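You operate a simulated robot arm through the tools that you are given. There is no shell and no other tool. Be economical: measure what you need, move in short steps, check, and stop when the job is done.

You run a simulated robot arm. Do the job below in one go: nothing can be reset, and whatever is moved stays where it is left.

JOB
Press the meter button three times. Put the green rub pad on the pan bench. Take the caps tote and put it in the crate. Pull the sieve drawer open. The order is free.
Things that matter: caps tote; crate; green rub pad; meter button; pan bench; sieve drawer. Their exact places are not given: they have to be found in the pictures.

Only the result counts: the job must be done as asked and must still hold three seconds after the hand-in. Knocking over, shifting, dropping, spilling or breaking anything else fails it. A push-on lid holds only when it is set on centred and level and pressed home; a screw cap is set on level and turned clockwise until tight.

ROBOT AND FRAMES
A 6-joint arm with a fingered hand on a trunk, on a base that drives. Base frame: it is fixed to the floor where the robot stands at the start and does not move with it; the origin is under the middle of the robot, x ahead of it, y to its left, z up; the surface under the hand at the start is at about z = 850. Readings come in mm, rad, newtons and seconds.
With the tool pointing down near the work surface it reaches from about 240 to 560 mm from the robot's upright axis, wherever it stands. Its first joint turns from -2.897 to 2.897 rad. Places, roughly: caps tote [-500, -9250, 750]; crate (24x20x9 cm) [500, -6100, 900]; green rub pad (6x5x5 cm) [-3200, -9300, 700]; meter button [500, 0, 900]; pan bench (16x24 cm) [-7060, -8060, 840]; sieve drawer [-5600, -200, 900]. Payload 3.1 kg.
The TCP is the grasp point between the finger pads, 22 mm short of the fingertips. In the tool frame z runs along the fingers and y along their closing line. Largest opening 132 mm; the body of the gripper starts 60 mm behind the TCP. The gripper is a hand of 4 fingers: y runs from the thumb to the fingers, the wrist lies at [0, 0, -218] in the tool frame.
Orientation is that of the tool frame in the base frame, as a unit quaternion [x, y, z, w]. With the fingers straight down and closing along the base's y, the tool's x points along the base's -x, its y along +y and its z along -z.

CONTROLS
- The arm moves only by the tool move_arm. Its argument "motion" is a list that holds one entry, the list of rows, each a list of 6 numbers: the shift along the tool's x, y, z in units of 50 mm (1.0 is 50 mm), then the turn, a rotation vector about the tool's x, y, z in units of 6 degrees (1.0 is 6 degrees). In form: [[[tx, ty, tz, rx, ry, rz], ...]]. A call has 1 to 10 rows; each row shifts and turns the commanded pose from where the row before left it, along the tool's axes as they then stand. A call with a number of a shift or a turn outside -1 to 1 is refused whole. A row lasts 0.2 s, in which the tool goes at most 50 mm and 0.15 rad; a call with a longer step from one row to the next is refused whole. Where a pose cannot be reached the arm comes as near as it can. A force on the tool above 40 N (or 10 N above the force at the start of the call, whichever is more), or a blocked arm, ends the call early, and 0.2 s more pass. In this call time passes only in rows, and 0.2 s behind the last. It gives the time, the measured TCP pose, the force on the tool (base axes), the opening and the grip force at its end, in the units of the frame above (readings bear some noise), with the torque about the TCP (base axes, N m) and any sound that the robot's microphone picked up, and new pictures: "pictures" is both (left out), scene, wrist or none.
- Cameras (640 x 400 px; columns grow to the right, rows downward): "scene" is now at [14.1, 141.6, 1615.8]; the picture's right is [-0.08, -1.00, 0.00], its down [-0.78, 0.06, -0.63] and it looks along [0.63, -0.05, -0.78] (base axes); focal length 254 px, centre (320, 200). "wrist" rides on the gripper at [53, -53, -84] in the tool frame; the picture's right is [0.71, 0.71, 0.00], its down [-0.53, 0.53, -0.67] and it looks along [-0.47, 0.47, 0.74] (tool axes); focal length 247 px, centre (320, 200).
- slide_trunk(by): slides the trunk up (or, below 0, down) by that many mm; the arm and the scene camera ride with it, the base frame stays. It gives what a move gives, with no picture.
- steer(legs): drives the robot by 1 to 6 legs, each [ahead, left, turn to the left] in mm, mm and rad, along the robot's own axes; the way and the turn of a leg run together, so that a leg with both is an arc; at most 1500 mm and 3.142 rad a leg. The arm and the cameras ride along, it lands a little off, and it stops where it bumps. It gives what a move gives, and a new picture of the scene camera.
- set_fingers(finger1, finger2, finger3, thumb_bend): sets how far each is bent, from 0 (flat) to 1 (curled in); at 0.3 the hand is open as for a grip, at 0.7 the pads meet at the TCP. One left out holds its place. A second passes; each finger stops where it meets its share of the squeeze, and holds until it gets a number again. It is the only way to open and close the hand. It gives what a move gives, with no picture; readings hold the bend of each and the force on the fingers (four entries, about 0 where the hand has none), thumb and palm.
- pan_tilt(pan, tilt): turns the head with the scene camera to pan (to the left, within 2.705 rad either way) and tilt (down, from -0.506 to 1.204), counted from straight ahead of the robot. It gives what a move gives, and a new picture of the scene camera.
- pixel_to_xyz(camera, pixels): there is no depth. For up to 12 entries [column, row, z] of the newest picture of that camera ("zoom" is the newest enlarged one), the place [x, y] in the base frame at which the ray of that pixel passes the height z, good to about 3 mm. The clock stands still meanwhile.
- enlarge(camera, box): a new picture of the part [left, top, right, bottom] of that camera's present view, enlarged. The clock stands still meanwhile.
- close_job(): hands the job in; it is judged then, once.

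Work in short steps. Measure before you move; look again where a grasp or a placing could have gone wrong, and mend it. You have 110 turns and 260 pictures in all, those below and enlarged ones among them. Open the gripper and draw the arm clear of the work before you hand the job in, unless the task says otherwise; then end with one line.

The tools are called after "Request:" by a JSON object that holds its "fn" and its "kwargs". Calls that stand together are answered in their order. move_arm: Moves the arm, as the interface text tells. Its arguments: {"type":"object","properties":{"motion":{"type":"array","items":{"type":"array","items":{"type":"array","items":{"type":"number"}}}},"pictures":{"type":"string","enum":["both","scene","wrist","none"]}},"required":["motion"]} The other tools are called the same way: slide_trunk (by) slides the trunk up or down; set_fingers (finger1, finger2, finger3, thumb_bend) moves the fingers one by one; steer (legs) drives the base; pan_tilt (pan, tilt) turns the head that bears the scene camera; pixel_to_xyz (camera, pixels) gives the place at which the rays of pixels pass given heights; enlarge (camera, box) takes an enlarged picture of a part of a camera's view; close_job () hands the job in.

At the start:

```text
clock: 0.0
position: [383.6, 71.2, 1205.7]
ee_rot: [0.0, 1.0, -0.001, 0.0]
force: [-0.1, 0.1, 0.0]
ft_torque: [-0.01, -0.05, -0.02]
gripper_width: 132.1
gripper_force: 0.0
shape: jaw
bend: [0.3, 0.3, 0.3, 0.3]
finger forces: [0.0, 0.0, 0.0, 0.1, 0.0, 0.1]
trunk travel left (down, up): [-300.0, 86.0]
robot x, y, heading: [5.1, -5.1, -0.0]
head pan, tilt: [-0.075, 0.892]
```

scene: 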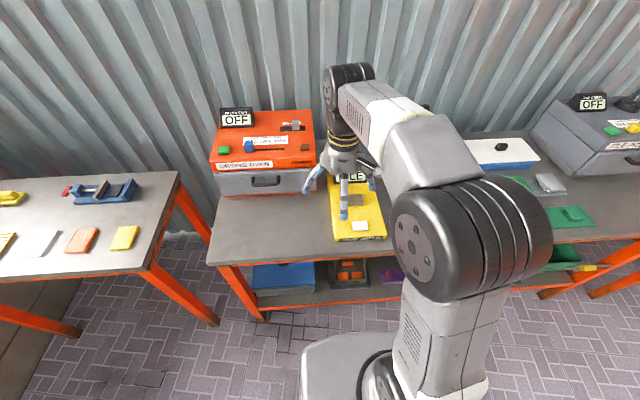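
wrist: 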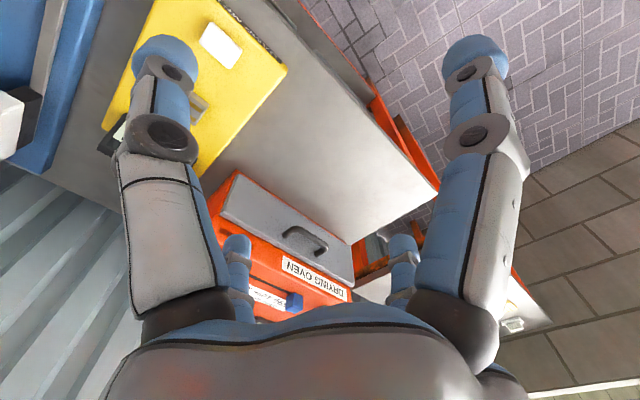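

The scene shows a bench ahead with an orange "drying oven", a yellow device (around 357,210) with a display, and a blue device. I enlarge to find the meter button.

Request:
{"fn": "enlarge", "kwargs": {"camera": "scene", "box": [200, 80, 420, 260]}}

Request:
{"fn": "enlarge", "kwargs": {"camera": "scene", "box": [440, 80, 640, 290]}}

```text
2.22 times, centred on (310, 170) of scene
```

zoom: 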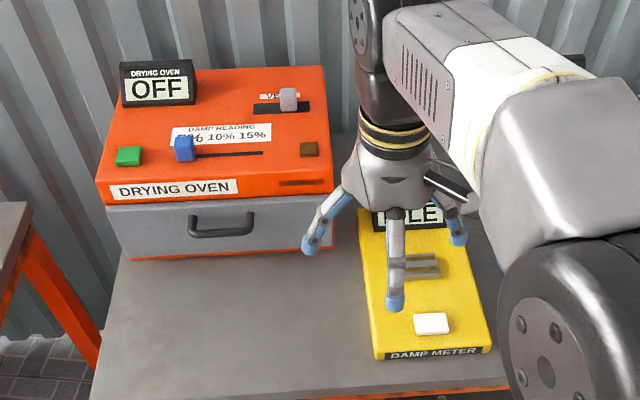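

```text
1.90 times, centred on (540, 185) of scene
```

zoom: 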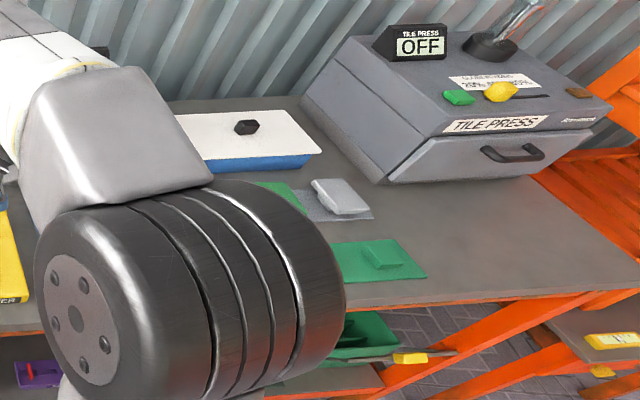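

The white button of the damp meter is at scene (360,225) and wrist (220,45); I triangulate its height.

Request:
{"fn": "pixel_to_xyz", "kwargs": {"camera": "scene", "pixels": [[360, 225.4, 880], [360, 225.4, 900], [360, 225.4, 920], [337, 242, 850], [337, 242, 900]]}}

Request:
{"fn": "pixel_to_xyz", "kwargs": {"camera": "wrist", "pixels": [[220, 45, 880], [220, 45, 900], [220, 45, 920], [287, 68, 850], [287, 68, 900]]}}

```text
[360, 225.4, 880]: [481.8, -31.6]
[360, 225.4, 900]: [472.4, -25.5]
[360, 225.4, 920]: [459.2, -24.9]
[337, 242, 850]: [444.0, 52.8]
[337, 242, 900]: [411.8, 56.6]
```

```text
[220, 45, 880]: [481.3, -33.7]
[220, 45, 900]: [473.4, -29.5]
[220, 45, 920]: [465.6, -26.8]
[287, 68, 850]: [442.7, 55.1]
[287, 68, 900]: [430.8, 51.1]
```

Button sits near (478,-31,~888). I shape the hand: middle finger forward, others curled, and look.

Request:
{"fn": "set_fingers", "kwargs": {"finger1": 1, "finger2": 0.7, "finger3": 1, "thumb_bend": 0.7}}

Request:
{"fn": "move_arm", "kwargs": {"motion": [[[-0.94, -1, 0, 0, 0, 0], [-0.94, -1, 0, 0, 0, 0], [0, -0.02, 1, 0, 0, 0], [0, 0, 1, 0, 0, 0]]]}}

```text
clock: 1.0
position: [384.1, 71.1, 1206.7]
ee_rot: [0.0, 1.0, -0.001, 0.0]
force: [0.3, -0.6, 0.1]
ft_torque: [0.01, 0.01, 0.0]
gripper_width: 0.0
gripper_force: 0.0
shape: fingers
bend: [0.75, 0.68, 0.75, 0.69]
finger forces: [0.0, 0.0, 0.1, 0.0, 0.0, 0.0]
trunk travel left (down, up): [-300.0, 86.0]
robot x, y, heading: [3.2, -3.9, -0.0]
head pan, tilt: [-0.075, 0.892]
```

```text
refused: row 1 steps farther than a row can; nothing moved
```

Steps must be under 50 mm in total; I retry with three smaller lateral rows and then descend.

Request:
{"fn": "move_arm", "kwargs": {"motion": [[[-0.63, -0.68, 0, 0, 0, 0], [-0.63, -0.68, 0, 0, 0, 0], [-0.63, -0.68, 0, 0, 0, 0], [0, 0, 1, 0, 0, 0], [0, 0, 1, 0, 0, 0], [0, 0, 1, 0, 0, 0]]]}}

```text
clock: 2.4
position: [480.0, -28.8, 1057.1]
ee_rot: [0.0, 1.0, 0.0, -0.001]
force: [-0.1, 0.3, 0.3]
ft_torque: [0.01, 0.0, 0.0]
gripper_width: 0.1
gripper_force: 0.0
shape: fingers
bend: [0.75, 0.68, 0.75, 0.69]
finger forces: [0.0, 0.0, 0.0, 0.0, 0.0, 0.0]
trunk travel left (down, up): [-300.0, 86.0]
robot x, y, heading: [-0.6, -0.6, 0.004]
head pan, tilt: [-0.075, 0.892]
```

scene: 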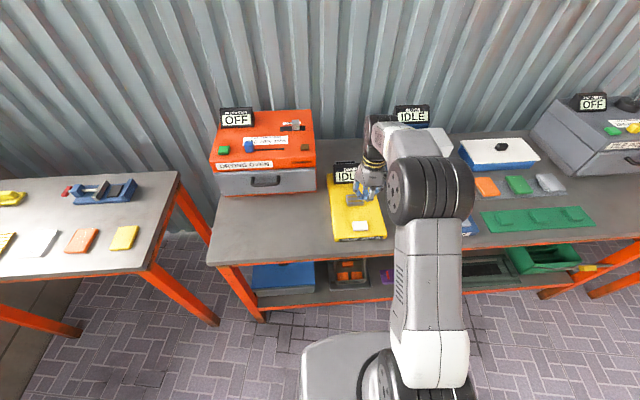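
wrist: 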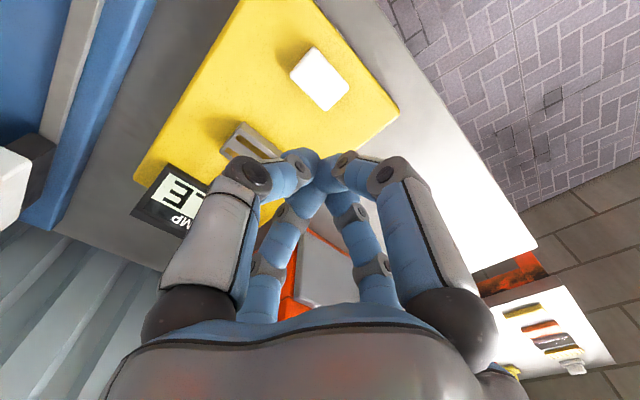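

The fingers meet in a point. Now button is at wrist (320,78); I remeasure.

Request:
{"fn": "pixel_to_xyz", "kwargs": {"camera": "wrist", "pixels": [[320, 74, 880], [320, 74, 890], [320, 74, 900]]}}

Request:
{"fn": "pixel_to_xyz", "kwargs": {"camera": "scene", "pixels": [[360, 225.4, 880], [360, 225.4, 890], [360, 225.4, 900]]}}

Request:
{"fn": "enlarge", "kwargs": {"camera": "scene", "box": [310, 90, 640, 296]}}

```text
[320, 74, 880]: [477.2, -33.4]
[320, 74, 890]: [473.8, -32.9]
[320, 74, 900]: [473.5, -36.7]
```

```text
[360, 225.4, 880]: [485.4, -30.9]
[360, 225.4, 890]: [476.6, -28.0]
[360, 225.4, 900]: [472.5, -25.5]
```

```text
1.94 times, centred on (475, 193) of scene
```

zoom: 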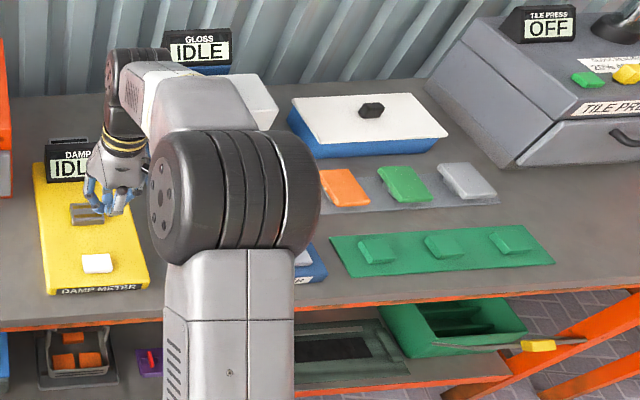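

A second blue device ("GLOSS ...") exists to the right. I lift slightly aside to read its label before pressing anything.

Request:
{"fn": "enlarge", "kwargs": {"camera": "scene", "box": [385, 90, 485, 250]}}

Request:
{"fn": "move_arm", "kwargs": {"motion": [[[0, 0.9, 0, 0, 0, 0], [0, 0.9, 0, 0, 0, 0], [0, 0.9, 0, 0, 0, 0], [0, 0.9, 0, 0, 0, 0], [0, 0.9, 0, 0, 0, 0]]], "pictures": "scene"}}

```text
2.50 times, centred on (435, 170) of scene
```

zoom: 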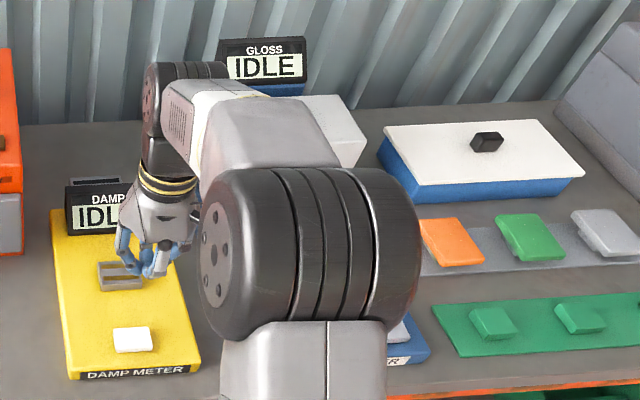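

```text
clock: 3.6
position: [478.5, 195.9, 1056.3]
ee_rot: [0.0, 1.0, -0.002, -0.001]
force: [0.1, -0.1, 0.0]
ft_torque: [0.0, 0.01, -0.02]
gripper_width: 0.0
gripper_force: 0.1
shape: fingers
bend: [0.75, 0.68, 0.75, 0.69]
finger forces: [0.0, 0.0, 0.0, 0.1, 0.0, 0.0]
trunk travel left (down, up): [-300.0, 86.0]
robot x, y, heading: [-0.1, 3.7, 0.0]
head pan, tilt: [-0.075, 0.892]
```

scene: 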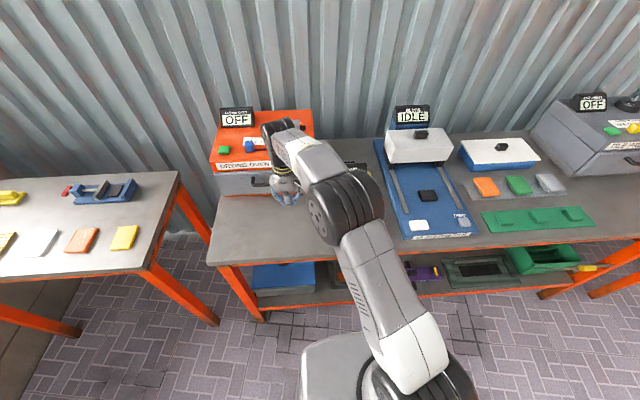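

Request:
{"fn": "enlarge", "kwargs": {"camera": "scene", "box": [370, 90, 490, 250]}}

```text
2.50 times, centred on (430, 170) of scene
```

zoom: 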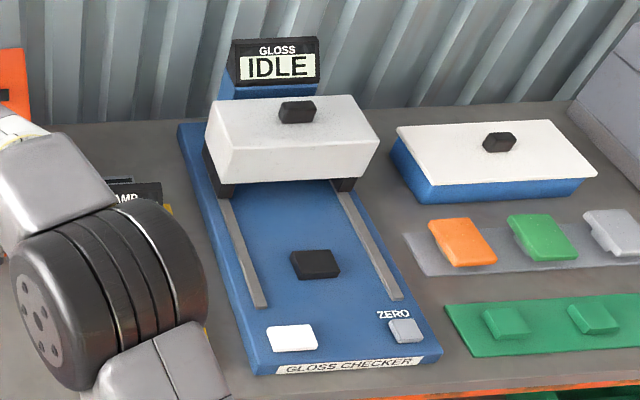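

The blue one is "GLOSS CHECKER", so the damp meter's button is right. I return over (477,-32) and go down to TCP z ≈ 930.

Request:
{"fn": "move_arm", "kwargs": {"motion": [[[0, -0.91, 0, 0, 0, 0], [0, -0.91, 0, 0, 0, 0], [0, -0.91, 0, 0, 0, 0], [0, -0.91, 0, 0, 0, 0], [0, -0.91, 0, 0, 0, 0], [0, 0, 0.9, 0, 0, 0], [0, 0, 0.9, 0, 0, 0], [0, 0, 0.72, 0, 0, 0]]]}}

```text
clock: 5.4
position: [478.6, -33.5, 930.5]
ee_rot: [0.0, 1.0, 0.0, 0.0]
force: [-0.1, -0.4, 1.1]
ft_torque: [0.01, 0.03, 0.0]
gripper_width: 0.1
gripper_force: 0.0
shape: fingers
bend: [0.75, 0.68, 0.75, 0.69]
finger forces: [0.1, 0.0, 0.0, 0.0, 0.1, 0.0]
trunk travel left (down, up): [-300.0, 86.0]
robot x, y, heading: [-4.1, -3.9, 0.002]
head pan, tilt: [-0.075, 0.892]
```

scene: 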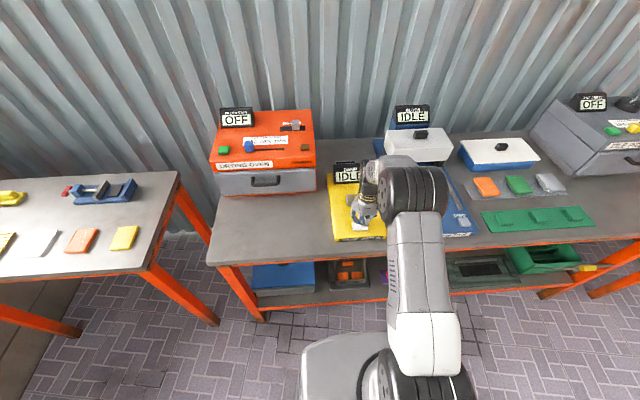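
wrist: 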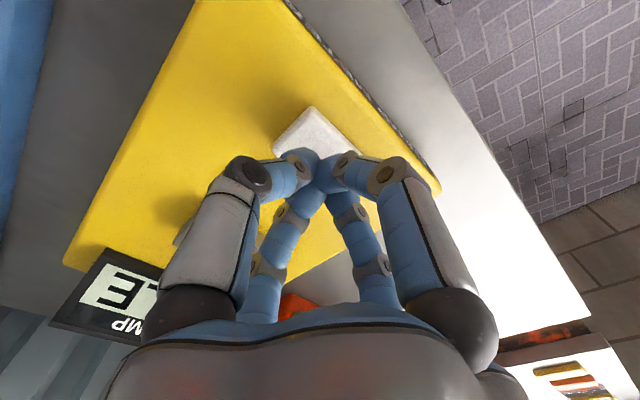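

The fingertips hover just over the button at wrist (318,135). I descend in small steps until contact.

Request:
{"fn": "move_arm", "kwargs": {"motion": [[[0, 0, 0.16, 0, 0, 0], [0, 0, 0.1, 0, 0, 0], [0, 0, 0.1, 0, 0, 0]]], "pictures": "wrist"}}

```text
clock: 6.2
position: [478.4, -33.3, 912.7]
ee_rot: [0.0, 1.0, 0.001, 0.0]
force: [1.5, 0.1, 1.1]
ft_torque: [0.04, -0.02, -0.01]
gripper_width: 0.2
gripper_force: 2.7
shape: fingers
bend: [0.75, 0.68, 0.75, 0.69]
finger forces: [0.1, 4.5, 0.0, 0.0, 0.1, 0.0]
trunk travel left (down, up): [-300.0, 86.0]
robot x, y, heading: [0.2, -2.3, 0.003]
head pan, tilt: [-0.075, 0.892]
heard: click
```

wrist: 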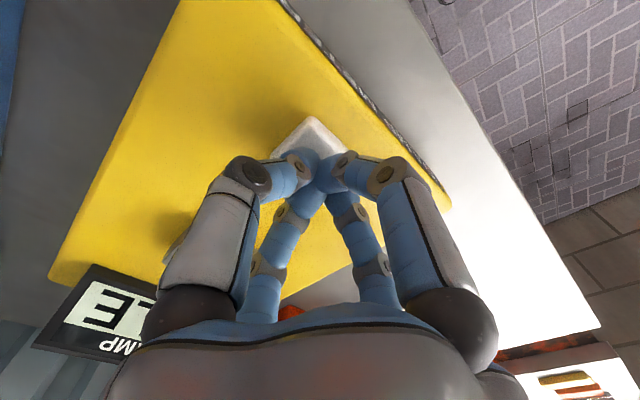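

A click: first press. I lift off 20 mm and look at the display.

Request:
{"fn": "move_arm", "kwargs": {"motion": [[[0, 0, -0.2, 0, 0, 0], [0, 0, -0.2, 0, 0, 0], [0, 0, 0, 0, 0, 0]]], "pictures": "none"}}

Request:
{"fn": "enlarge", "kwargs": {"camera": "scene", "box": [310, 150, 410, 250]}}

```text
clock: 7.0
position: [478.1, -34.5, 932.1]
ee_rot: [-0.001, 1.0, 0.0, 0.0]
force: [-0.3, 0.6, -0.8]
ft_torque: [0.01, 0.01, -0.02]
gripper_width: 0.0
gripper_force: 0.1
shape: fingers
bend: [0.75, 0.68, 0.75, 0.69]
finger forces: [0.0, 0.0, 0.0, 0.0, 0.0, 0.1]
trunk travel left (down, up): [-300.0, 86.0]
robot x, y, heading: [-0.9, 1.5, 0.003]
head pan, tilt: [-0.075, 0.892]
```

```text
4.00 times, centred on (360, 200) of scene
```

zoom: 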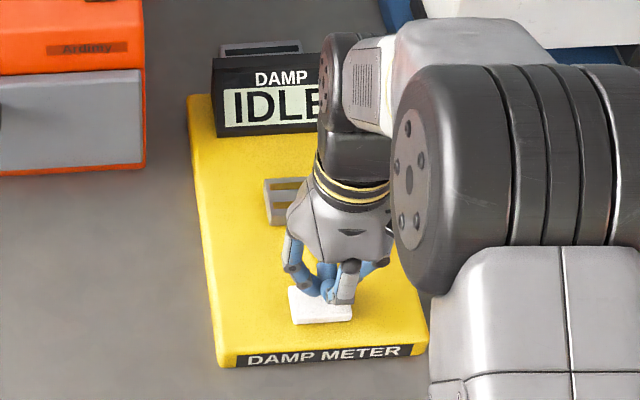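

Display remains IDLE, as there is no sample. I press again with the same stroke.

Request:
{"fn": "move_arm", "kwargs": {"motion": [[[0, 0, 0.18, 0, 0, 0], [0, 0, 0.1, 0, 0, 0], [0, 0, 0.1, 0, 0, 0]]], "pictures": "none"}}

Request:
{"fn": "move_arm", "kwargs": {"motion": [[[0, 0, -0.2, 0, 0, 0], [0, 0, -0.2, 0, 0, 0], [0, 0, 0, 0, 0, 0]]], "pictures": "none"}}

```text
clock: 7.8
position: [477.2, -32.5, 913.6]
ee_rot: [-0.001, 1.0, 0.0, 0.0]
force: [-0.6, 0.4, 1.1]
ft_torque: [0.02, 0.02, -0.01]
gripper_width: 0.0
gripper_force: 0.1
shape: fingers
bend: [0.75, 0.68, 0.75, 0.69]
finger forces: [0.1, 0.1, 0.0, 0.1, 0.1, 0.0]
trunk travel left (down, up): [-300.0, 86.0]
robot x, y, heading: [2.1, -3.4, -0.002]
head pan, tilt: [-0.075, 0.892]
```

```text
clock: 8.6
position: [478.1, -32.1, 934.5]
ee_rot: [0.0, 1.0, 0.0, 0.0]
force: [-1.3, -0.4, 0.0]
ft_torque: [0.0, -0.02, 0.01]
gripper_width: 0.3
gripper_force: 0.0
shape: fingers
bend: [0.75, 0.68, 0.75, 0.69]
finger forces: [0.0, 0.1, 0.0, 0.1, 0.0, 0.1]
trunk travel left (down, up): [-300.0, 86.0]
robot x, y, heading: [-2.8, 1.2, -0.002]
head pan, tilt: [-0.075, 0.892]
```

No click this time (stopped just short). I go a few mm deeper.

Request:
{"fn": "move_arm", "kwargs": {"motion": [[[0, 0, 0.2, 0, 0, 0], [0, 0, 0.16, 0, 0, 0], [0, 0, 0.12, 0, 0, 0]]], "pictures": "none"}}

```text
clock: 9.4
position: [477.9, -34.1, 910.1]
ee_rot: [0.0, 1.0, 0.0, 0.0]
force: [-0.8, 0.6, 3.9]
ft_torque: [0.04, 0.0, 0.0]
gripper_width: 0.1
gripper_force: 3.0
shape: fingers
bend: [0.75, 0.68, 0.75, 0.69]
finger forces: [0.1, 5.3, 0.1, 0.0, 0.0, 0.1]
trunk travel left (down, up): [-300.0, 86.0]
robot x, y, heading: [1.5, -0.6, -0.002]
head pan, tilt: [-0.075, 0.892]
heard: click
```

Second click. Lift and press a third time with the same stroke.

Request:
{"fn": "move_arm", "kwargs": {"motion": [[[0, 0, -0.24, 0, 0, 0], [0, 0, -0.24, 0, 0, 0], [0, 0, 0, 0, 0, 0]]], "pictures": "none"}}

Request:
{"fn": "move_arm", "kwargs": {"motion": [[[0, 0, 0.2, 0, 0, 0], [0, 0, 0.16, 0, 0, 0], [0, 0, 0.12, 0, 0, 0]]], "pictures": "none"}}

```text
clock: 10.2
position: [477.8, -32.7, 933.9]
ee_rot: [0.0, 1.0, 0.001, 0.0]
force: [0.1, 0.5, 0.1]
ft_torque: [0.02, 0.0, 0.0]
gripper_width: 0.2
gripper_force: 0.0
shape: fingers
bend: [0.75, 0.68, 0.75, 0.69]
finger forces: [0.0, 0.1, 0.0, 0.1, 0.1, 0.0]
trunk travel left (down, up): [-300.0, 86.0]
robot x, y, heading: [2.5, -2.2, -0.0]
head pan, tilt: [-0.075, 0.892]
```

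```text
clock: 11.0
position: [477.5, -33.7, 910.8]
ee_rot: [0.0, 1.0, 0.0, 0.001]
force: [-0.7, 0.6, 4.2]
ft_torque: [0.01, 0.02, -0.03]
gripper_width: 0.0
gripper_force: 3.2
shape: fingers
bend: [0.75, 0.68, 0.75, 0.69]
finger forces: [0.0, 6.5, 0.1, 0.0, 0.0, 0.1]
trunk travel left (down, up): [-300.0, 86.0]
robot x, y, heading: [-0.9, -1.4, -0.002]
head pan, tilt: [-0.075, 0.892]
heard: click
```

Third click: button done. I lift straight up and draw the arm in, then look around.

Request:
{"fn": "move_arm", "kwargs": {"motion": [[[0, 0, -0.9, 0, 0, 0], [0, 0, -0.9, 0, 0, 0], [0, 0, -0.9, 0, 0, 0], [0, 0, -0.9, 0, 0, 0], [0, 0, -0.9, 0, 0, 0], [0.9, 0, 0, 0, 0, 0], [0.9, 0, 0, 0, 0, 0], [0.9, 0, 0, 0, 0, 0]]], "pictures": "none"}}

Request:
{"fn": "set_fingers", "kwargs": {"finger1": 0.3, "finger2": 0.3, "finger3": 0.3, "thumb_bend": 0.3}}

Request:
{"fn": "pan_tilt", "kwargs": {"pan": 2.2, "tilt": 0.35}}

Request:
{"fn": "pan_tilt", "kwargs": {"pan": -2.2, "tilt": 0.35}}

```text
clock: 12.8
position: [343.3, -34.1, 1134.9]
ee_rot: [0.0, 1.0, 0.0, 0.001]
force: [0.6, -0.4, -0.3]
ft_torque: [0.04, -0.03, 0.01]
gripper_width: 0.0
gripper_force: 0.0
shape: fingers
bend: [0.75, 0.68, 0.75, 0.69]
finger forces: [0.0, 0.0, 0.0, 0.0, 0.1, 0.0]
trunk travel left (down, up): [-300.0, 86.0]
robot x, y, heading: [1.0, 0.6, 0.001]
head pan, tilt: [-0.075, 0.892]
```

```text
clock: 13.8
position: [345.7, -34.0, 1133.3]
ee_rot: [0.0, 1.0, 0.0, 0.0]
force: [-0.2, 0.2, -0.2]
ft_torque: [-0.04, 0.0, -0.05]
gripper_width: 87.3
gripper_force: 0.1
shape: fingers
bend: [0.3, 0.3, 0.3, 0.3]
finger forces: [0.1, 0.0, 0.1, 0.0, 0.0, 0.0]
trunk travel left (down, up): [-300.0, 86.0]
robot x, y, heading: [-1.8, -1.7, 0.001]
head pan, tilt: [-0.075, 0.892]
```

```text
clock: 15.9
position: [345.8, -34.1, 1132.9]
ee_rot: [-0.001, 1.0, 0.0, 0.0]
force: [0.5, 0.0, 1.1]
ft_torque: [-0.02, -0.01, 0.0]
gripper_width: 87.3
gripper_force: 0.1
shape: fingers
bend: [0.3, 0.3, 0.3, 0.3]
finger forces: [0.1, 0.0, 0.1, 0.0, 0.0, 0.0]
trunk travel left (down, up): [-300.0, 86.0]
robot x, y, heading: [-2.6, -0.9, 0.004]
head pan, tilt: [2.201, 0.351]
```

scene: 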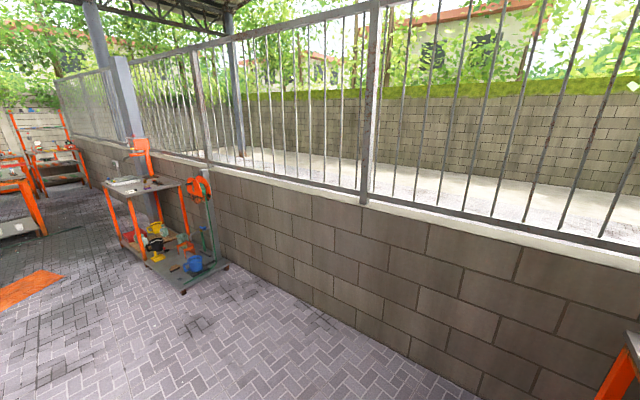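

```text
clock: 19.4
position: [345.2, -34.4, 1134.1]
ee_rot: [0.0, 1.0, 0.0, 0.0]
force: [-0.6, 0.4, -0.5]
ft_torque: [-0.02, 0.02, -0.02]
gripper_width: 87.5
gripper_force: 0.0
shape: fingers
bend: [0.3, 0.3, 0.3, 0.3]
finger forces: [0.1, 0.1, 0.0, 0.1, 0.1, 0.0]
trunk travel left (down, up): [-300.0, 86.0]
robot x, y, heading: [1.1, -1.6, 0.001]
head pan, tilt: [-2.201, 0.351]
```

scene: 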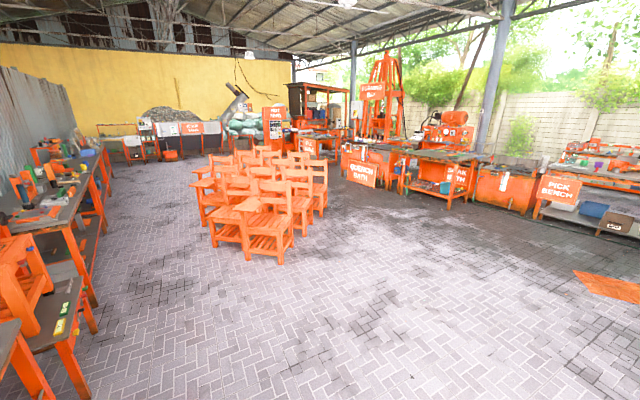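

A big workshop. I measure the chairs' footprint on the floor and look straight back, where the sieve station should be.

Request:
{"fn": "pixel_to_xyz", "kwargs": {"camera": "scene", "pixels": [[213, 245, 0], [262, 260, 0], [310, 232, 0], [326, 212, 0], [195, 225, 0], [95, 335, 0], [345, 180, 0], [400, 195, 0], [530, 215, 0], [600, 280, 0], [215, 155, 0], [160, 160, 0]]}}

Request:
{"fn": "pan_tilt", "kwargs": {"pan": -2.7, "tilt": 0.3}}

```text
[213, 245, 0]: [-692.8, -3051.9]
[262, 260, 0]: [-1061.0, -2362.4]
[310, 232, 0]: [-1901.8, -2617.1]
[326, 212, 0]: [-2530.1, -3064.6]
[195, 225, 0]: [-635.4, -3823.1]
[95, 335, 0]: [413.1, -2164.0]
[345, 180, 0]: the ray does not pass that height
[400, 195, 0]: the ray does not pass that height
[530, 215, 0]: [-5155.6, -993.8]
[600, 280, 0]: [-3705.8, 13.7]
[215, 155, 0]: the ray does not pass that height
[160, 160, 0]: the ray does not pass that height
```

```text
clock: 20.4
position: [345.9, -33.0, 1132.8]
ee_rot: [-0.001, 1.0, 0.0, 0.0]
force: [-0.9, 0.1, -0.2]
ft_torque: [0.0, -0.02, 0.01]
gripper_width: 87.1
gripper_force: 0.0
shape: fingers
bend: [0.3, 0.3, 0.3, 0.3]
finger forces: [0.0, 0.0, 0.1, 0.1, 0.0, 0.1]
trunk travel left (down, up): [-300.0, 86.0]
robot x, y, heading: [2.9, 2.7, 0.001]
head pan, tilt: [-2.7, 0.3]
```

scene: 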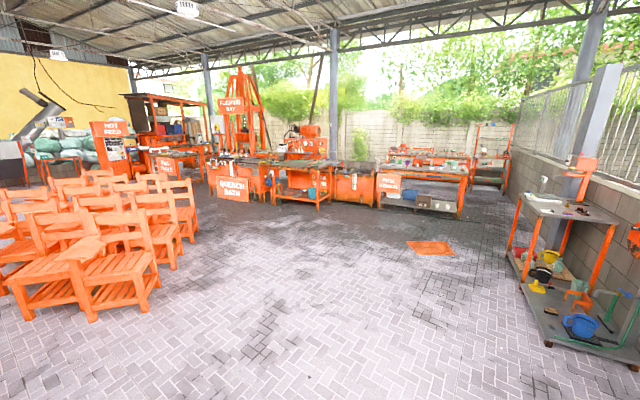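

Chairs begin around y=-2360; the way west along y≈-900 is clear, passing the orange floor sheet near (-3700,0). I back off, turn round and drive west.

Request:
{"fn": "steer", "kwargs": {"legs": [[-500, 0, 0], [0, 0, 3.14], [1300, 600, 0], [1300, 300, 0], [1000, 0, 0]]}}

Request:
{"fn": "pan_tilt", "kwargs": {"pan": 0, "tilt": 0.4}}

```text
clock: 48.6
position: [-4423.7, -1097.1, 1133.5]
ee_rot: [0.999, 0.035, 0.001, -0.001]
force: [-0.4, -0.2, 0.1]
ft_torque: [0.0, 0.0, 0.0]
gripper_width: 87.8
gripper_force: 0.1
shape: fingers
bend: [0.3, 0.3, 0.3, 0.3]
finger forces: [0.1, 0.0, 0.0, 0.0, 0.0, 0.0]
trunk travel left (down, up): [-300.0, 86.0]
robot x, y, heading: [-4076.6, -1105.7, -3.073]
head pan, tilt: [-2.7, 0.3]
```

scene: 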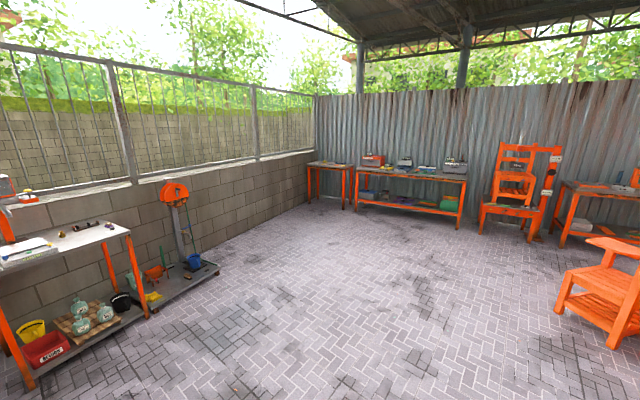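

```text
clock: 51.0
position: [-4422.8, -1097.5, 1133.3]
ee_rot: [0.999, 0.035, 0.0, 0.0]
force: [-0.2, 0.3, -0.1]
ft_torque: [-0.03, -0.01, -0.02]
gripper_width: 87.6
gripper_force: 0.1
shape: fingers
bend: [0.3, 0.3, 0.3, 0.3]
finger forces: [0.0, 0.1, 0.1, 0.1, 0.1, 0.0]
trunk travel left (down, up): [-300.0, 86.0]
robot x, y, heading: [-4075.6, -1110.0, -3.069]
head pan, tilt: [0.0, 0.4]
```

scene: 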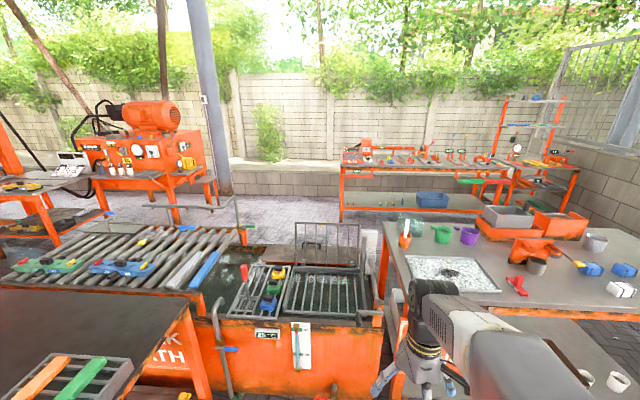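

Several benches ahead. I measure where they lie, and enlarge the right half to spot the sieve drawer.

Request:
{"fn": "enlarge", "kwargs": {"camera": "scene", "box": [370, 130, 640, 300]}}

Request:
{"fn": "pixel_to_xyz", "kwargs": {"camera": "scene", "pixels": [[480, 165, 900], [430, 165, 900], [540, 200, 900], [440, 275, 900], [500, 210, 900], [380, 225, 900], [520, 160, 900]]}}

```text
2.35 times, centred on (505, 215) of scene
```

zoom: 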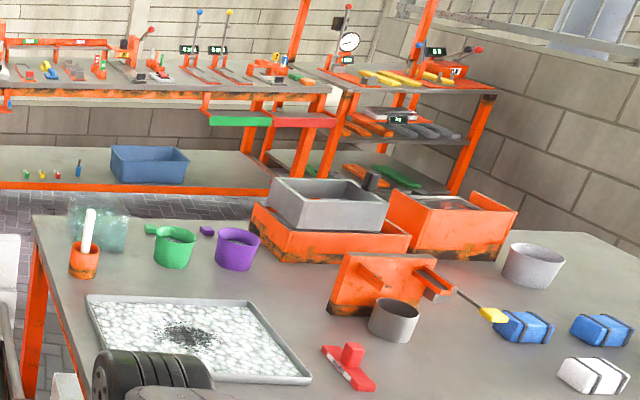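

```text
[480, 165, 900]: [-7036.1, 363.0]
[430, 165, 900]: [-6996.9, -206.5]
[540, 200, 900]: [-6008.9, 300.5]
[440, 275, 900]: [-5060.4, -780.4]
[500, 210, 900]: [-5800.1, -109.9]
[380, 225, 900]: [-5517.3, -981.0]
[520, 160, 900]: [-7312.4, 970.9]
```

The orange boxes with gray trays near (-5650,-100) are likely the sieve unit. I move right (to y≈-250) for a closer look.

Request:
{"fn": "steer", "kwargs": {"legs": [[0, 0, -0.07], [150, -850, 0]]}}

Request:
{"fn": "pan_tilt", "kwargs": {"pan": 0, "tilt": 0.6}}

```text
clock: 56.1
position: [-4578.3, -233.6, 1133.0]
ee_rot: [1.0, 0.007, 0.0, 0.0]
force: [0.3, -0.6, 0.1]
ft_torque: [0.0, 0.02, 0.0]
gripper_width: 87.7
gripper_force: 0.1
shape: fingers
bend: [0.3, 0.3, 0.3, 0.3]
finger forces: [0.0, 0.0, 0.1, 0.0, 0.1, 0.1]
trunk travel left (down, up): [-300.0, 86.0]
robot x, y, heading: [-4229.1, -262.7, -3.129]
head pan, tilt: [0.0, 0.4]
```

scene: 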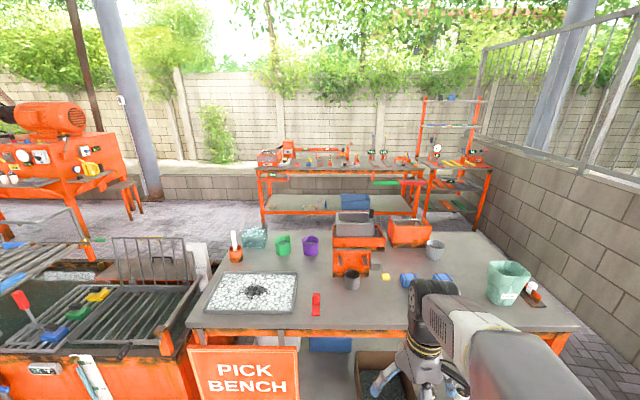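

```text
clock: 56.8
position: [-4577.5, -234.1, 1133.8]
ee_rot: [1.0, 0.007, 0.0, 0.0]
force: [0.1, 0.2, 0.4]
ft_torque: [-0.02, -0.01, 0.01]
gripper_width: 87.3
gripper_force: 0.0
shape: fingers
bend: [0.3, 0.3, 0.3, 0.3]
finger forces: [0.0, 0.0, 0.0, 0.1, 0.0, 0.0]
trunk travel left (down, up): [-300.0, 86.0]
robot x, y, heading: [-4233.3, -267.0, -3.127]
head pan, tilt: [0.0, 0.6]
```

scene: 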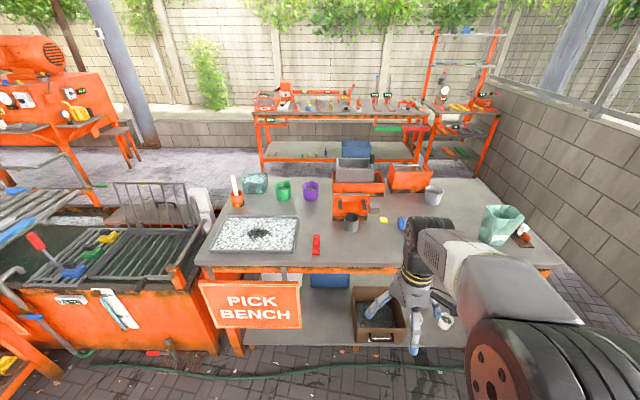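

I enlarge the orange unit on the bench around (355,200).

Request:
{"fn": "enlarge", "kwargs": {"camera": "scene", "box": [290, 140, 450, 240]}}

Request:
{"fn": "pixel_to_xyz", "kwargs": {"camera": "scene", "pixels": [[350, 210, 900], [355, 185, 900], [200, 266, 850], [300, 269, 850], [380, 365, 0], [407, 180, 900], [380, 340, 250], [340, 268, 850]]}}

```text
4.00 times, centred on (370, 190) of scene
```

zoom: 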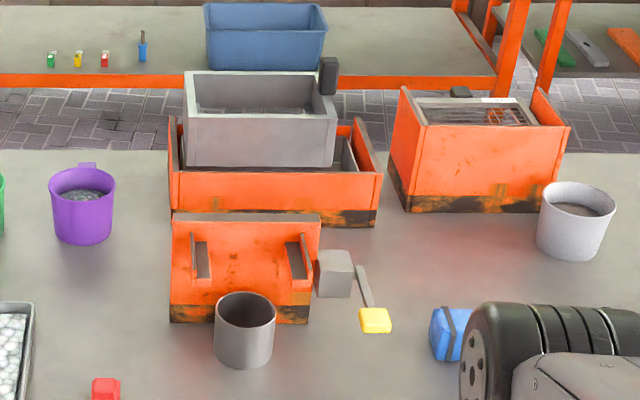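

```text
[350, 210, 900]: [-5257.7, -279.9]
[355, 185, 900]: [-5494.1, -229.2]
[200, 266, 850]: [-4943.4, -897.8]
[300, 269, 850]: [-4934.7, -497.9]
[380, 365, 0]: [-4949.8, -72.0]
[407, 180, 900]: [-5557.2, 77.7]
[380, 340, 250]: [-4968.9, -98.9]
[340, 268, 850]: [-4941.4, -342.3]
```

The grey tray/black knob seem to be on the far (west) side, out of reach from here. I check gaps: bench right end vs wall, then look left for an aisle.

Request:
{"fn": "pixel_to_xyz", "kwargs": {"camera": "scene", "pixels": [[565, 264, 850], [490, 178, 850], [245, 178, 850], [600, 302, 0], [560, 258, 0], [520, 215, 0], [255, 165, 0], [420, 165, 0], [262, 116, 850], [430, 118, 850], [600, 140, 900]]}}

Request:
{"fn": "pan_tilt", "kwargs": {"pan": 0.9, "tilt": 0.5}}

Request:
{"fn": "pan_tilt", "kwargs": {"pan": -0.6, "tilt": 0.6}}

```text
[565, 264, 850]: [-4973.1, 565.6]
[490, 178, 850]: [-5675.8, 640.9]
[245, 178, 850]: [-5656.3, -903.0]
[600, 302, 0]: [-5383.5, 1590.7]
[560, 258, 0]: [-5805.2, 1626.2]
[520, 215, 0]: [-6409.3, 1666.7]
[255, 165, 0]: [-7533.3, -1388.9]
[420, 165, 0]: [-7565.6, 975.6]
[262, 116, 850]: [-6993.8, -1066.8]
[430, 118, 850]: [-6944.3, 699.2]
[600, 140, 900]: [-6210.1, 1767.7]
```

```text
clock: 58.0
position: [-4579.4, -235.5, 1133.7]
ee_rot: [1.0, 0.007, 0.0, 0.0]
force: [-1.3, -0.3, 0.8]
ft_torque: [0.0, 0.03, 0.0]
gripper_width: 87.5
gripper_force: 0.1
shape: fingers
bend: [0.3, 0.3, 0.3, 0.3]
finger forces: [0.0, 0.1, 0.1, 0.0, 0.0, 0.0]
trunk travel left (down, up): [-300.0, 86.0]
robot x, y, heading: [-4232.9, -264.6, -3.129]
head pan, tilt: [0.901, 0.499]
```

scene: 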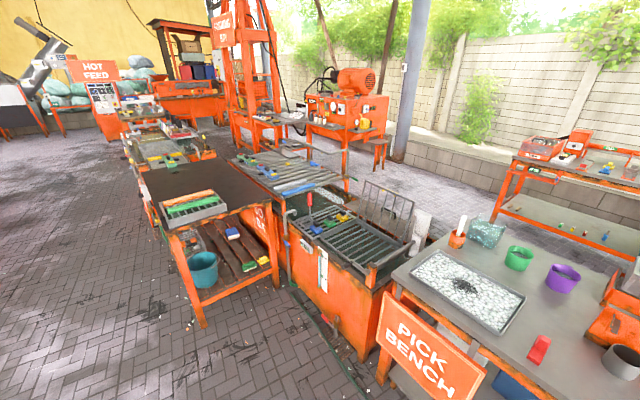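

```text
clock: 59.6
position: [-4578.7, -235.5, 1133.8]
ee_rot: [1.0, 0.007, 0.0, 0.0]
force: [0.8, -0.5, 0.4]
ft_torque: [-0.03, -0.01, -0.03]
gripper_width: 87.4
gripper_force: 0.0
shape: fingers
bend: [0.3, 0.3, 0.3, 0.3]
finger forces: [0.1, 0.0, 0.0, 0.1, 0.0, 0.0]
trunk travel left (down, up): [-300.0, 86.0]
robot x, y, heading: [-4231.6, -263.8, -3.133]
head pan, tilt: [-0.6, 0.6]
```

scene: 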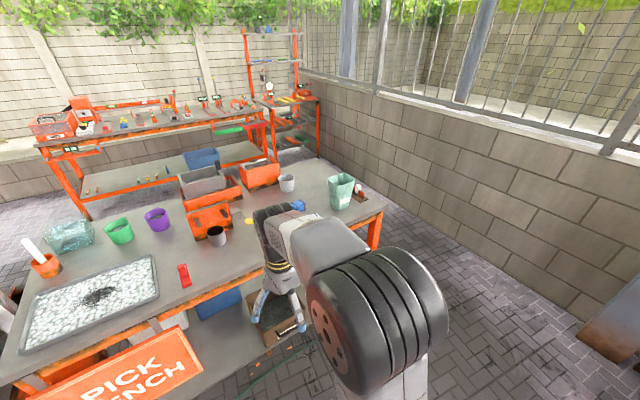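

There's a ~1 m passage between bench end (y≈600) and the wall (y≈1600), and ~1.3 m behind it. I check the hose and the stand at the bottom right.

Request:
{"fn": "pixel_to_xyz", "kwargs": {"camera": "scene", "pixels": [[250, 388, 0], [310, 347, 0], [590, 330, 0], [625, 370, 0], [382, 205, 850], [340, 250, 0], [450, 230, 0]]}}

Request:
{"fn": "enlarge", "kwargs": {"camera": "scene", "box": [230, 200, 450, 400]}}

Request:
{"fn": "pan_tilt", "kwargs": {"pan": -1.3, "tilt": 0.7}}

```text
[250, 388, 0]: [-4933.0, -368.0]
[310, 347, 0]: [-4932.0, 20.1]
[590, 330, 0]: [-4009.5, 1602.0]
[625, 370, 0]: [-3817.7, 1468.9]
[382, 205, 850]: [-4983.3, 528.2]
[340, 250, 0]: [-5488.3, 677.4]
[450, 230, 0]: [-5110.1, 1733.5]
```

```text
2.00 times, centred on (340, 300) of scene
```

zoom: 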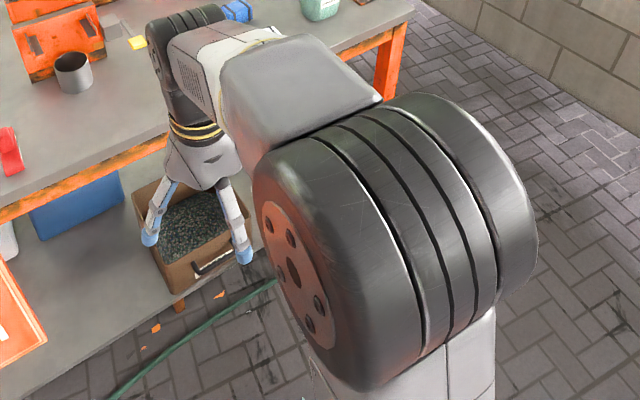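

```text
clock: 60.7
position: [-4578.3, -235.2, 1132.5]
ee_rot: [1.0, 0.007, 0.0, 0.0]
force: [0.4, -0.1, 1.2]
ft_torque: [0.0, 0.03, -0.01]
gripper_width: 87.5
gripper_force: 0.0
shape: fingers
bend: [0.3, 0.3, 0.3, 0.3]
finger forces: [0.0, 0.0, 0.0, 0.0, 0.0, 0.1]
trunk travel left (down, up): [-300.0, 86.0]
robot x, y, heading: [-4232.8, -260.4, -3.123]
head pan, tilt: [-1.3, 0.7]
```

scene: 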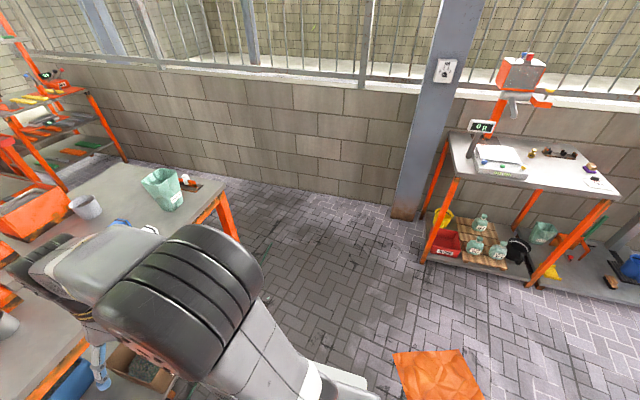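

Clear floor. I turn in the open, then back through the passage along y≈1080 facing east.

Request:
{"fn": "steer", "kwargs": {"legs": [[150, -600, 0], [0, 0, 3.13], [-300, 760, 0], [-600, 0, 0]]}}

Request:
{"fn": "pan_tilt", "kwargs": {"pan": -2.0, "tilt": 0.6}}

Request:
{"fn": "pan_tilt", "kwargs": {"pan": 2.7, "tilt": 0.5}}

```text
clock: 78.5
position: [-4944.1, 1074.0, 1132.5]
ee_rot: [0.008, 1.0, 0.0, 0.0]
force: [0.1, 0.1, -0.7]
ft_torque: [0.0, 0.03, 0.0]
gripper_width: 87.3
gripper_force: 0.1
shape: fingers
bend: [0.3, 0.3, 0.3, 0.3]
finger forces: [0.0, 0.0, 0.1, 0.0, 0.0, 0.0]
trunk travel left (down, up): [-300.0, 86.0]
robot x, y, heading: [-5287.0, 1109.4, -0.012]
head pan, tilt: [-1.3, 0.7]
```

scene: 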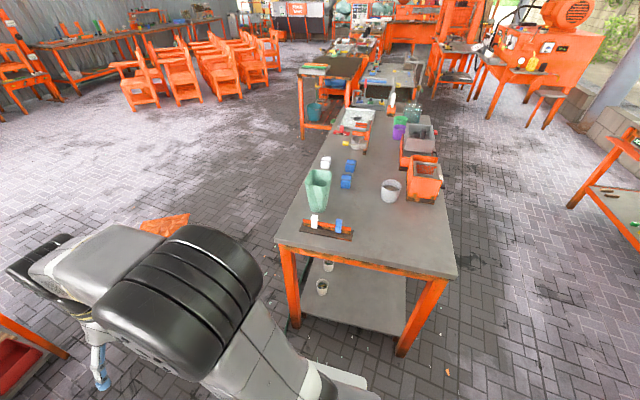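

```text
clock: 79.5
position: [-4943.5, 1074.6, 1133.4]
ee_rot: [0.007, 1.0, 0.0, -0.001]
force: [-0.6, 0.4, 0.0]
ft_torque: [0.03, 0.01, 0.0]
gripper_width: 87.4
gripper_force: 0.1
shape: fingers
bend: [0.3, 0.3, 0.3, 0.3]
finger forces: [0.0, 0.0, 0.1, 0.1, 0.0, 0.0]
trunk travel left (down, up): [-300.0, 86.0]
robot x, y, heading: [-5288.0, 1110.4, -0.014]
head pan, tilt: [-2.0, 0.6]
```

scene: 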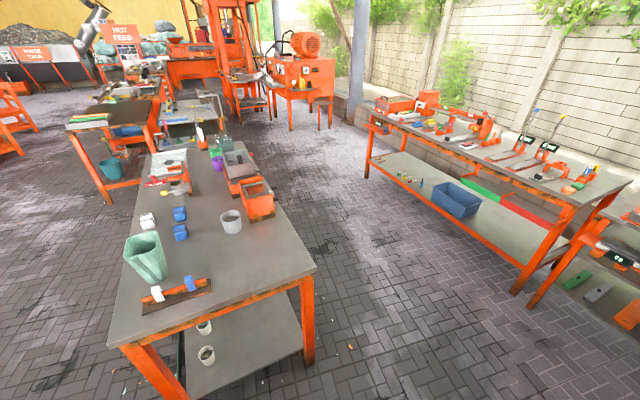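

```text
clock: 83.2
position: [-4943.8, 1073.6, 1133.9]
ee_rot: [0.008, 1.0, 0.0, 0.0]
force: [0.5, 1.1, -0.7]
ft_torque: [-0.02, 0.0, 0.02]
gripper_width: 87.4
gripper_force: 0.1
shape: fingers
bend: [0.3, 0.3, 0.3, 0.3]
finger forces: [0.1, 0.1, 0.0, 0.0, 0.0, 0.1]
trunk travel left (down, up): [-300.0, 86.0]
robot x, y, heading: [-5291.0, 1112.5, -0.012]
head pan, tilt: [2.7, 0.499]
```

scene: 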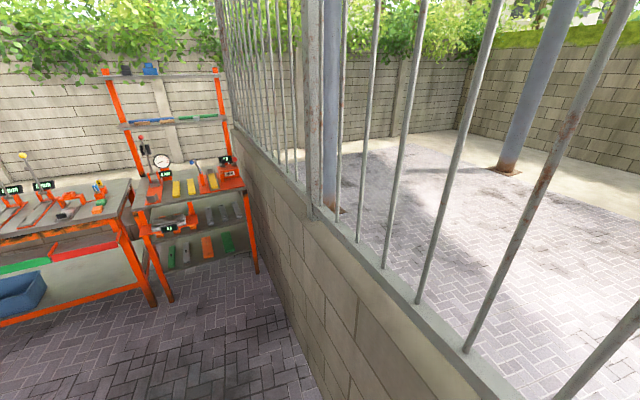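

Aisle behind the bench is clear. I back to x≈-6150 and slide south to y≈-200.

Request:
{"fn": "steer", "kwargs": {"legs": [[-870, 0, 0.012], [0, -1300, 0]]}}

Request:
{"fn": "pan_tilt", "kwargs": {"pan": 0, "tilt": 0.8}}

```text
clock: 93.9
position: [-5792.5, -210.5, 1134.4]
ee_rot: [-0.007, 1.0, -0.001, 0.0]
force: [-0.3, -0.3, 0.7]
ft_torque: [0.04, 0.04, 0.01]
gripper_width: 87.4
gripper_force: 0.0
shape: fingers
bend: [0.3, 0.3, 0.3, 0.3]
finger forces: [0.1, 0.0, 0.0, 0.1, 0.0, 0.0]
trunk travel left (down, up): [-300.0, 86.0]
robot x, y, heading: [-6137.0, -181.7, 0.016]
head pan, tilt: [2.7, 0.499]
```

scene: 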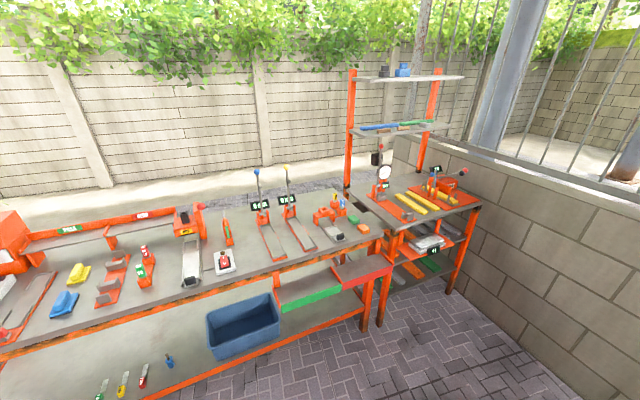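

```text
clock: 96.3
position: [-5792.1, -210.4, 1133.0]
ee_rot: [-0.007, 1.0, 0.0, 0.0]
force: [0.7, -0.6, -0.1]
ft_torque: [-0.02, 0.03, 0.0]
gripper_width: 87.7
gripper_force: 0.1
shape: fingers
bend: [0.3, 0.3, 0.3, 0.3]
finger forces: [0.0, 0.0, 0.0, 0.1, 0.0, 0.0]
trunk travel left (down, up): [-300.0, 86.0]
robot x, y, heading: [-6138.4, -178.6, 0.018]
head pan, tilt: [0.0, 0.799]
```

scene: 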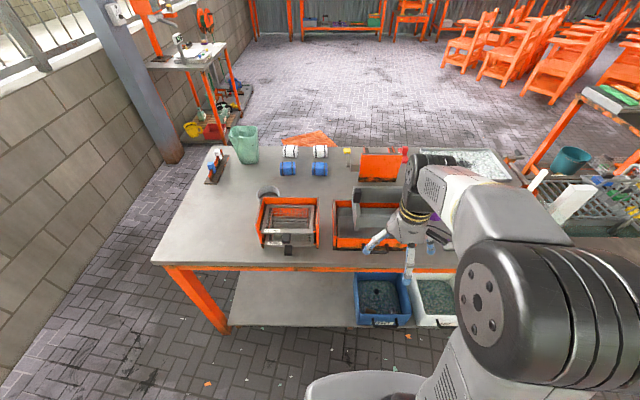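

A pull is visible at (287,245) on the left orange box. I enlarge both boxes.

Request:
{"fn": "enlarge", "kwargs": {"camera": "scene", "box": [240, 170, 440, 280]}}

Request:
{"fn": "pixel_to_xyz", "kwargs": {"camera": "scene", "pixels": [[287, 245, 880], [287, 245, 900], [287, 245, 920], [287, 266, 850], [360, 195, 950]]}}

```text
3.20 times, centred on (340, 225) of scene
```

zoom: 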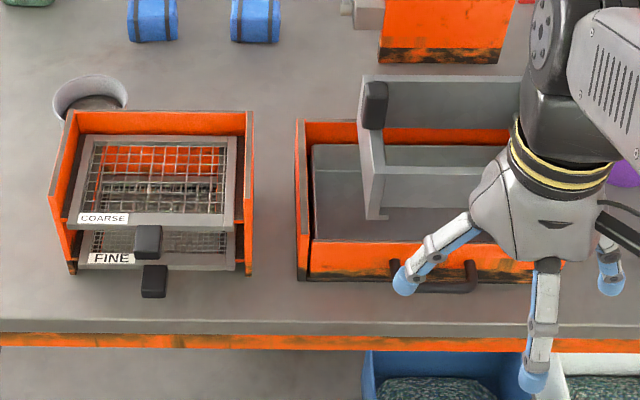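

```text
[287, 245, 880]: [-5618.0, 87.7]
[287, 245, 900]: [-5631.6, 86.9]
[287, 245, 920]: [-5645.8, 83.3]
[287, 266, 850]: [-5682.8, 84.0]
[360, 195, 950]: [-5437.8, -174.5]
```

The right box at about (-5620,-200) is a drawer with an orange front and dark bow handle. I move the arm left to uncover it.

Request:
{"fn": "move_arm", "kwargs": {"motion": [[[0.3, 0.9, 0, 0, 0, 0], [0.3, 0.9, 0, 0, 0, 0], [0.3, 0.9, 0, 0, 0, 0], [0, 0.9, 0, 0, 0, 0], [0, 0.9, 0, 0, 0, 0], [0, 0.9, 0, 0, 0, 0]]], "pictures": "both"}}

Request:
{"fn": "enlarge", "kwargs": {"camera": "scene", "box": [310, 160, 470, 280]}}

```text
clock: 97.7
position: [-5843.2, 62.6, 1131.9]
ee_rot: [-0.006, 1.0, -0.001, 0.001]
force: [1.1, 0.4, -0.3]
ft_torque: [-0.03, 0.0, -0.01]
gripper_width: 87.5
gripper_force: 0.1
shape: fingers
bend: [0.3, 0.3, 0.3, 0.3]
finger forces: [0.0, 0.0, 0.0, 0.1, 0.1, 0.0]
trunk travel left (down, up): [-300.0, 86.0]
robot x, y, heading: [-6138.6, -178.2, 0.014]
head pan, tilt: [0.0, 0.799]
```

scene: 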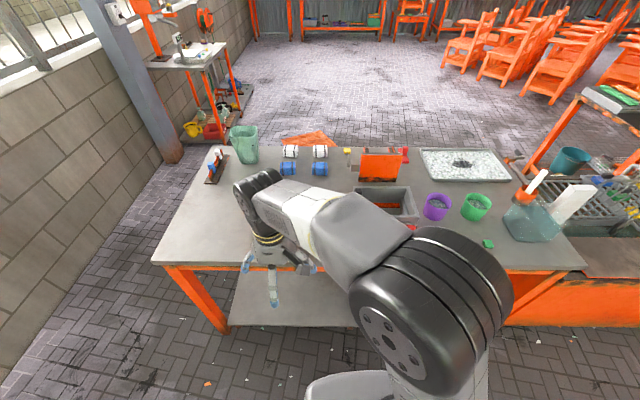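
wrist: 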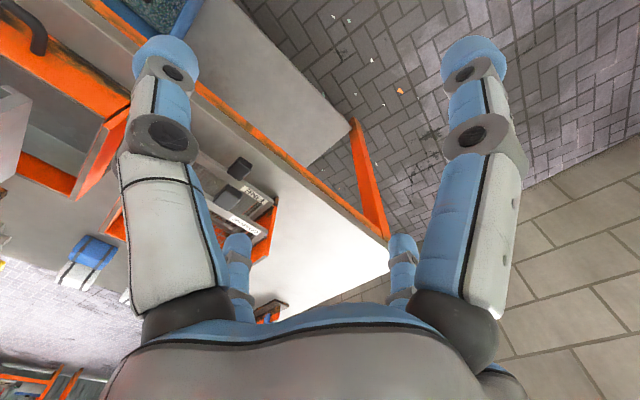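

```text
3.33 times, centred on (390, 220) of scene
```

zoom: 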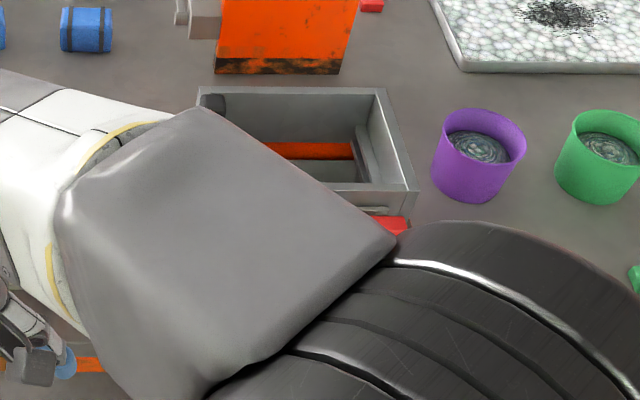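

The handle was at scene (376,251) in the earlier view. I bring the arm round so the wrist camera sees it.

Request:
{"fn": "pixel_to_xyz", "kwargs": {"camera": "scene", "pixels": [[376, 250.6, 870], [376, 250.6, 890], [376, 250.6, 910]]}}

Request:
{"fn": "move_arm", "kwargs": {"motion": [[[0, -0.95, 0, 0, 0, 0], [0, -0.95, 0, 0, 0, 0], [0, -0.95, 0, 0, 0, 0], [0, -0.95, 0, 0, 0, 0], [0, -0.95, 0, 0, 0, 0], [0, -0.95, 0, 0, 0, 0], [0, -0.95, 0, 0, 0, 0], [0, -0.95, 0, 0, 0, 0]]]}}

```text
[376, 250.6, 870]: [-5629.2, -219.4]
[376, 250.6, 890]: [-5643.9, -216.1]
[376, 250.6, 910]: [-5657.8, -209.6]
```

```text
clock: 99.5
position: [-5837.4, -320.4, 1132.5]
ee_rot: [-0.007, 1.0, 0.001, 0.0]
force: [0.3, 1.3, 0.3]
ft_torque: [0.04, 0.0, 0.01]
gripper_width: 87.7
gripper_force: 0.0
shape: fingers
bend: [0.3, 0.3, 0.3, 0.3]
finger forces: [0.0, 0.1, 0.1, 0.0, 0.0, 0.1]
trunk travel left (down, up): [-300.0, 86.0]
robot x, y, heading: [-6138.9, -181.8, 0.022]
head pan, tilt: [0.0, 0.799]
```

scene: 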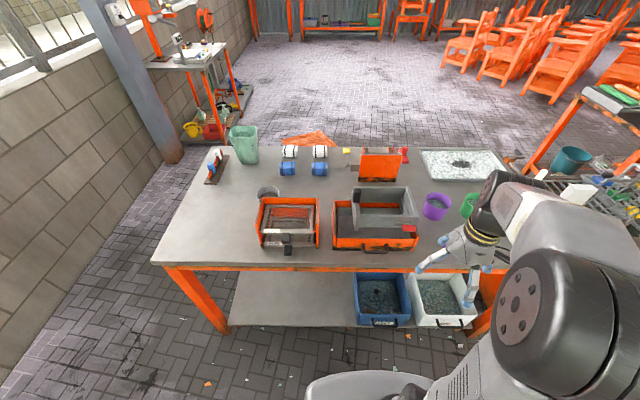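
wrist: 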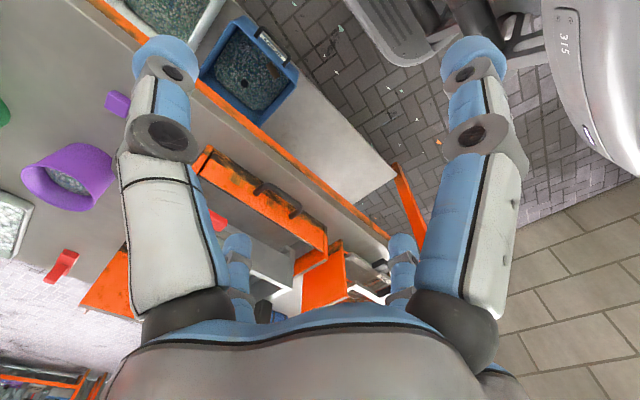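

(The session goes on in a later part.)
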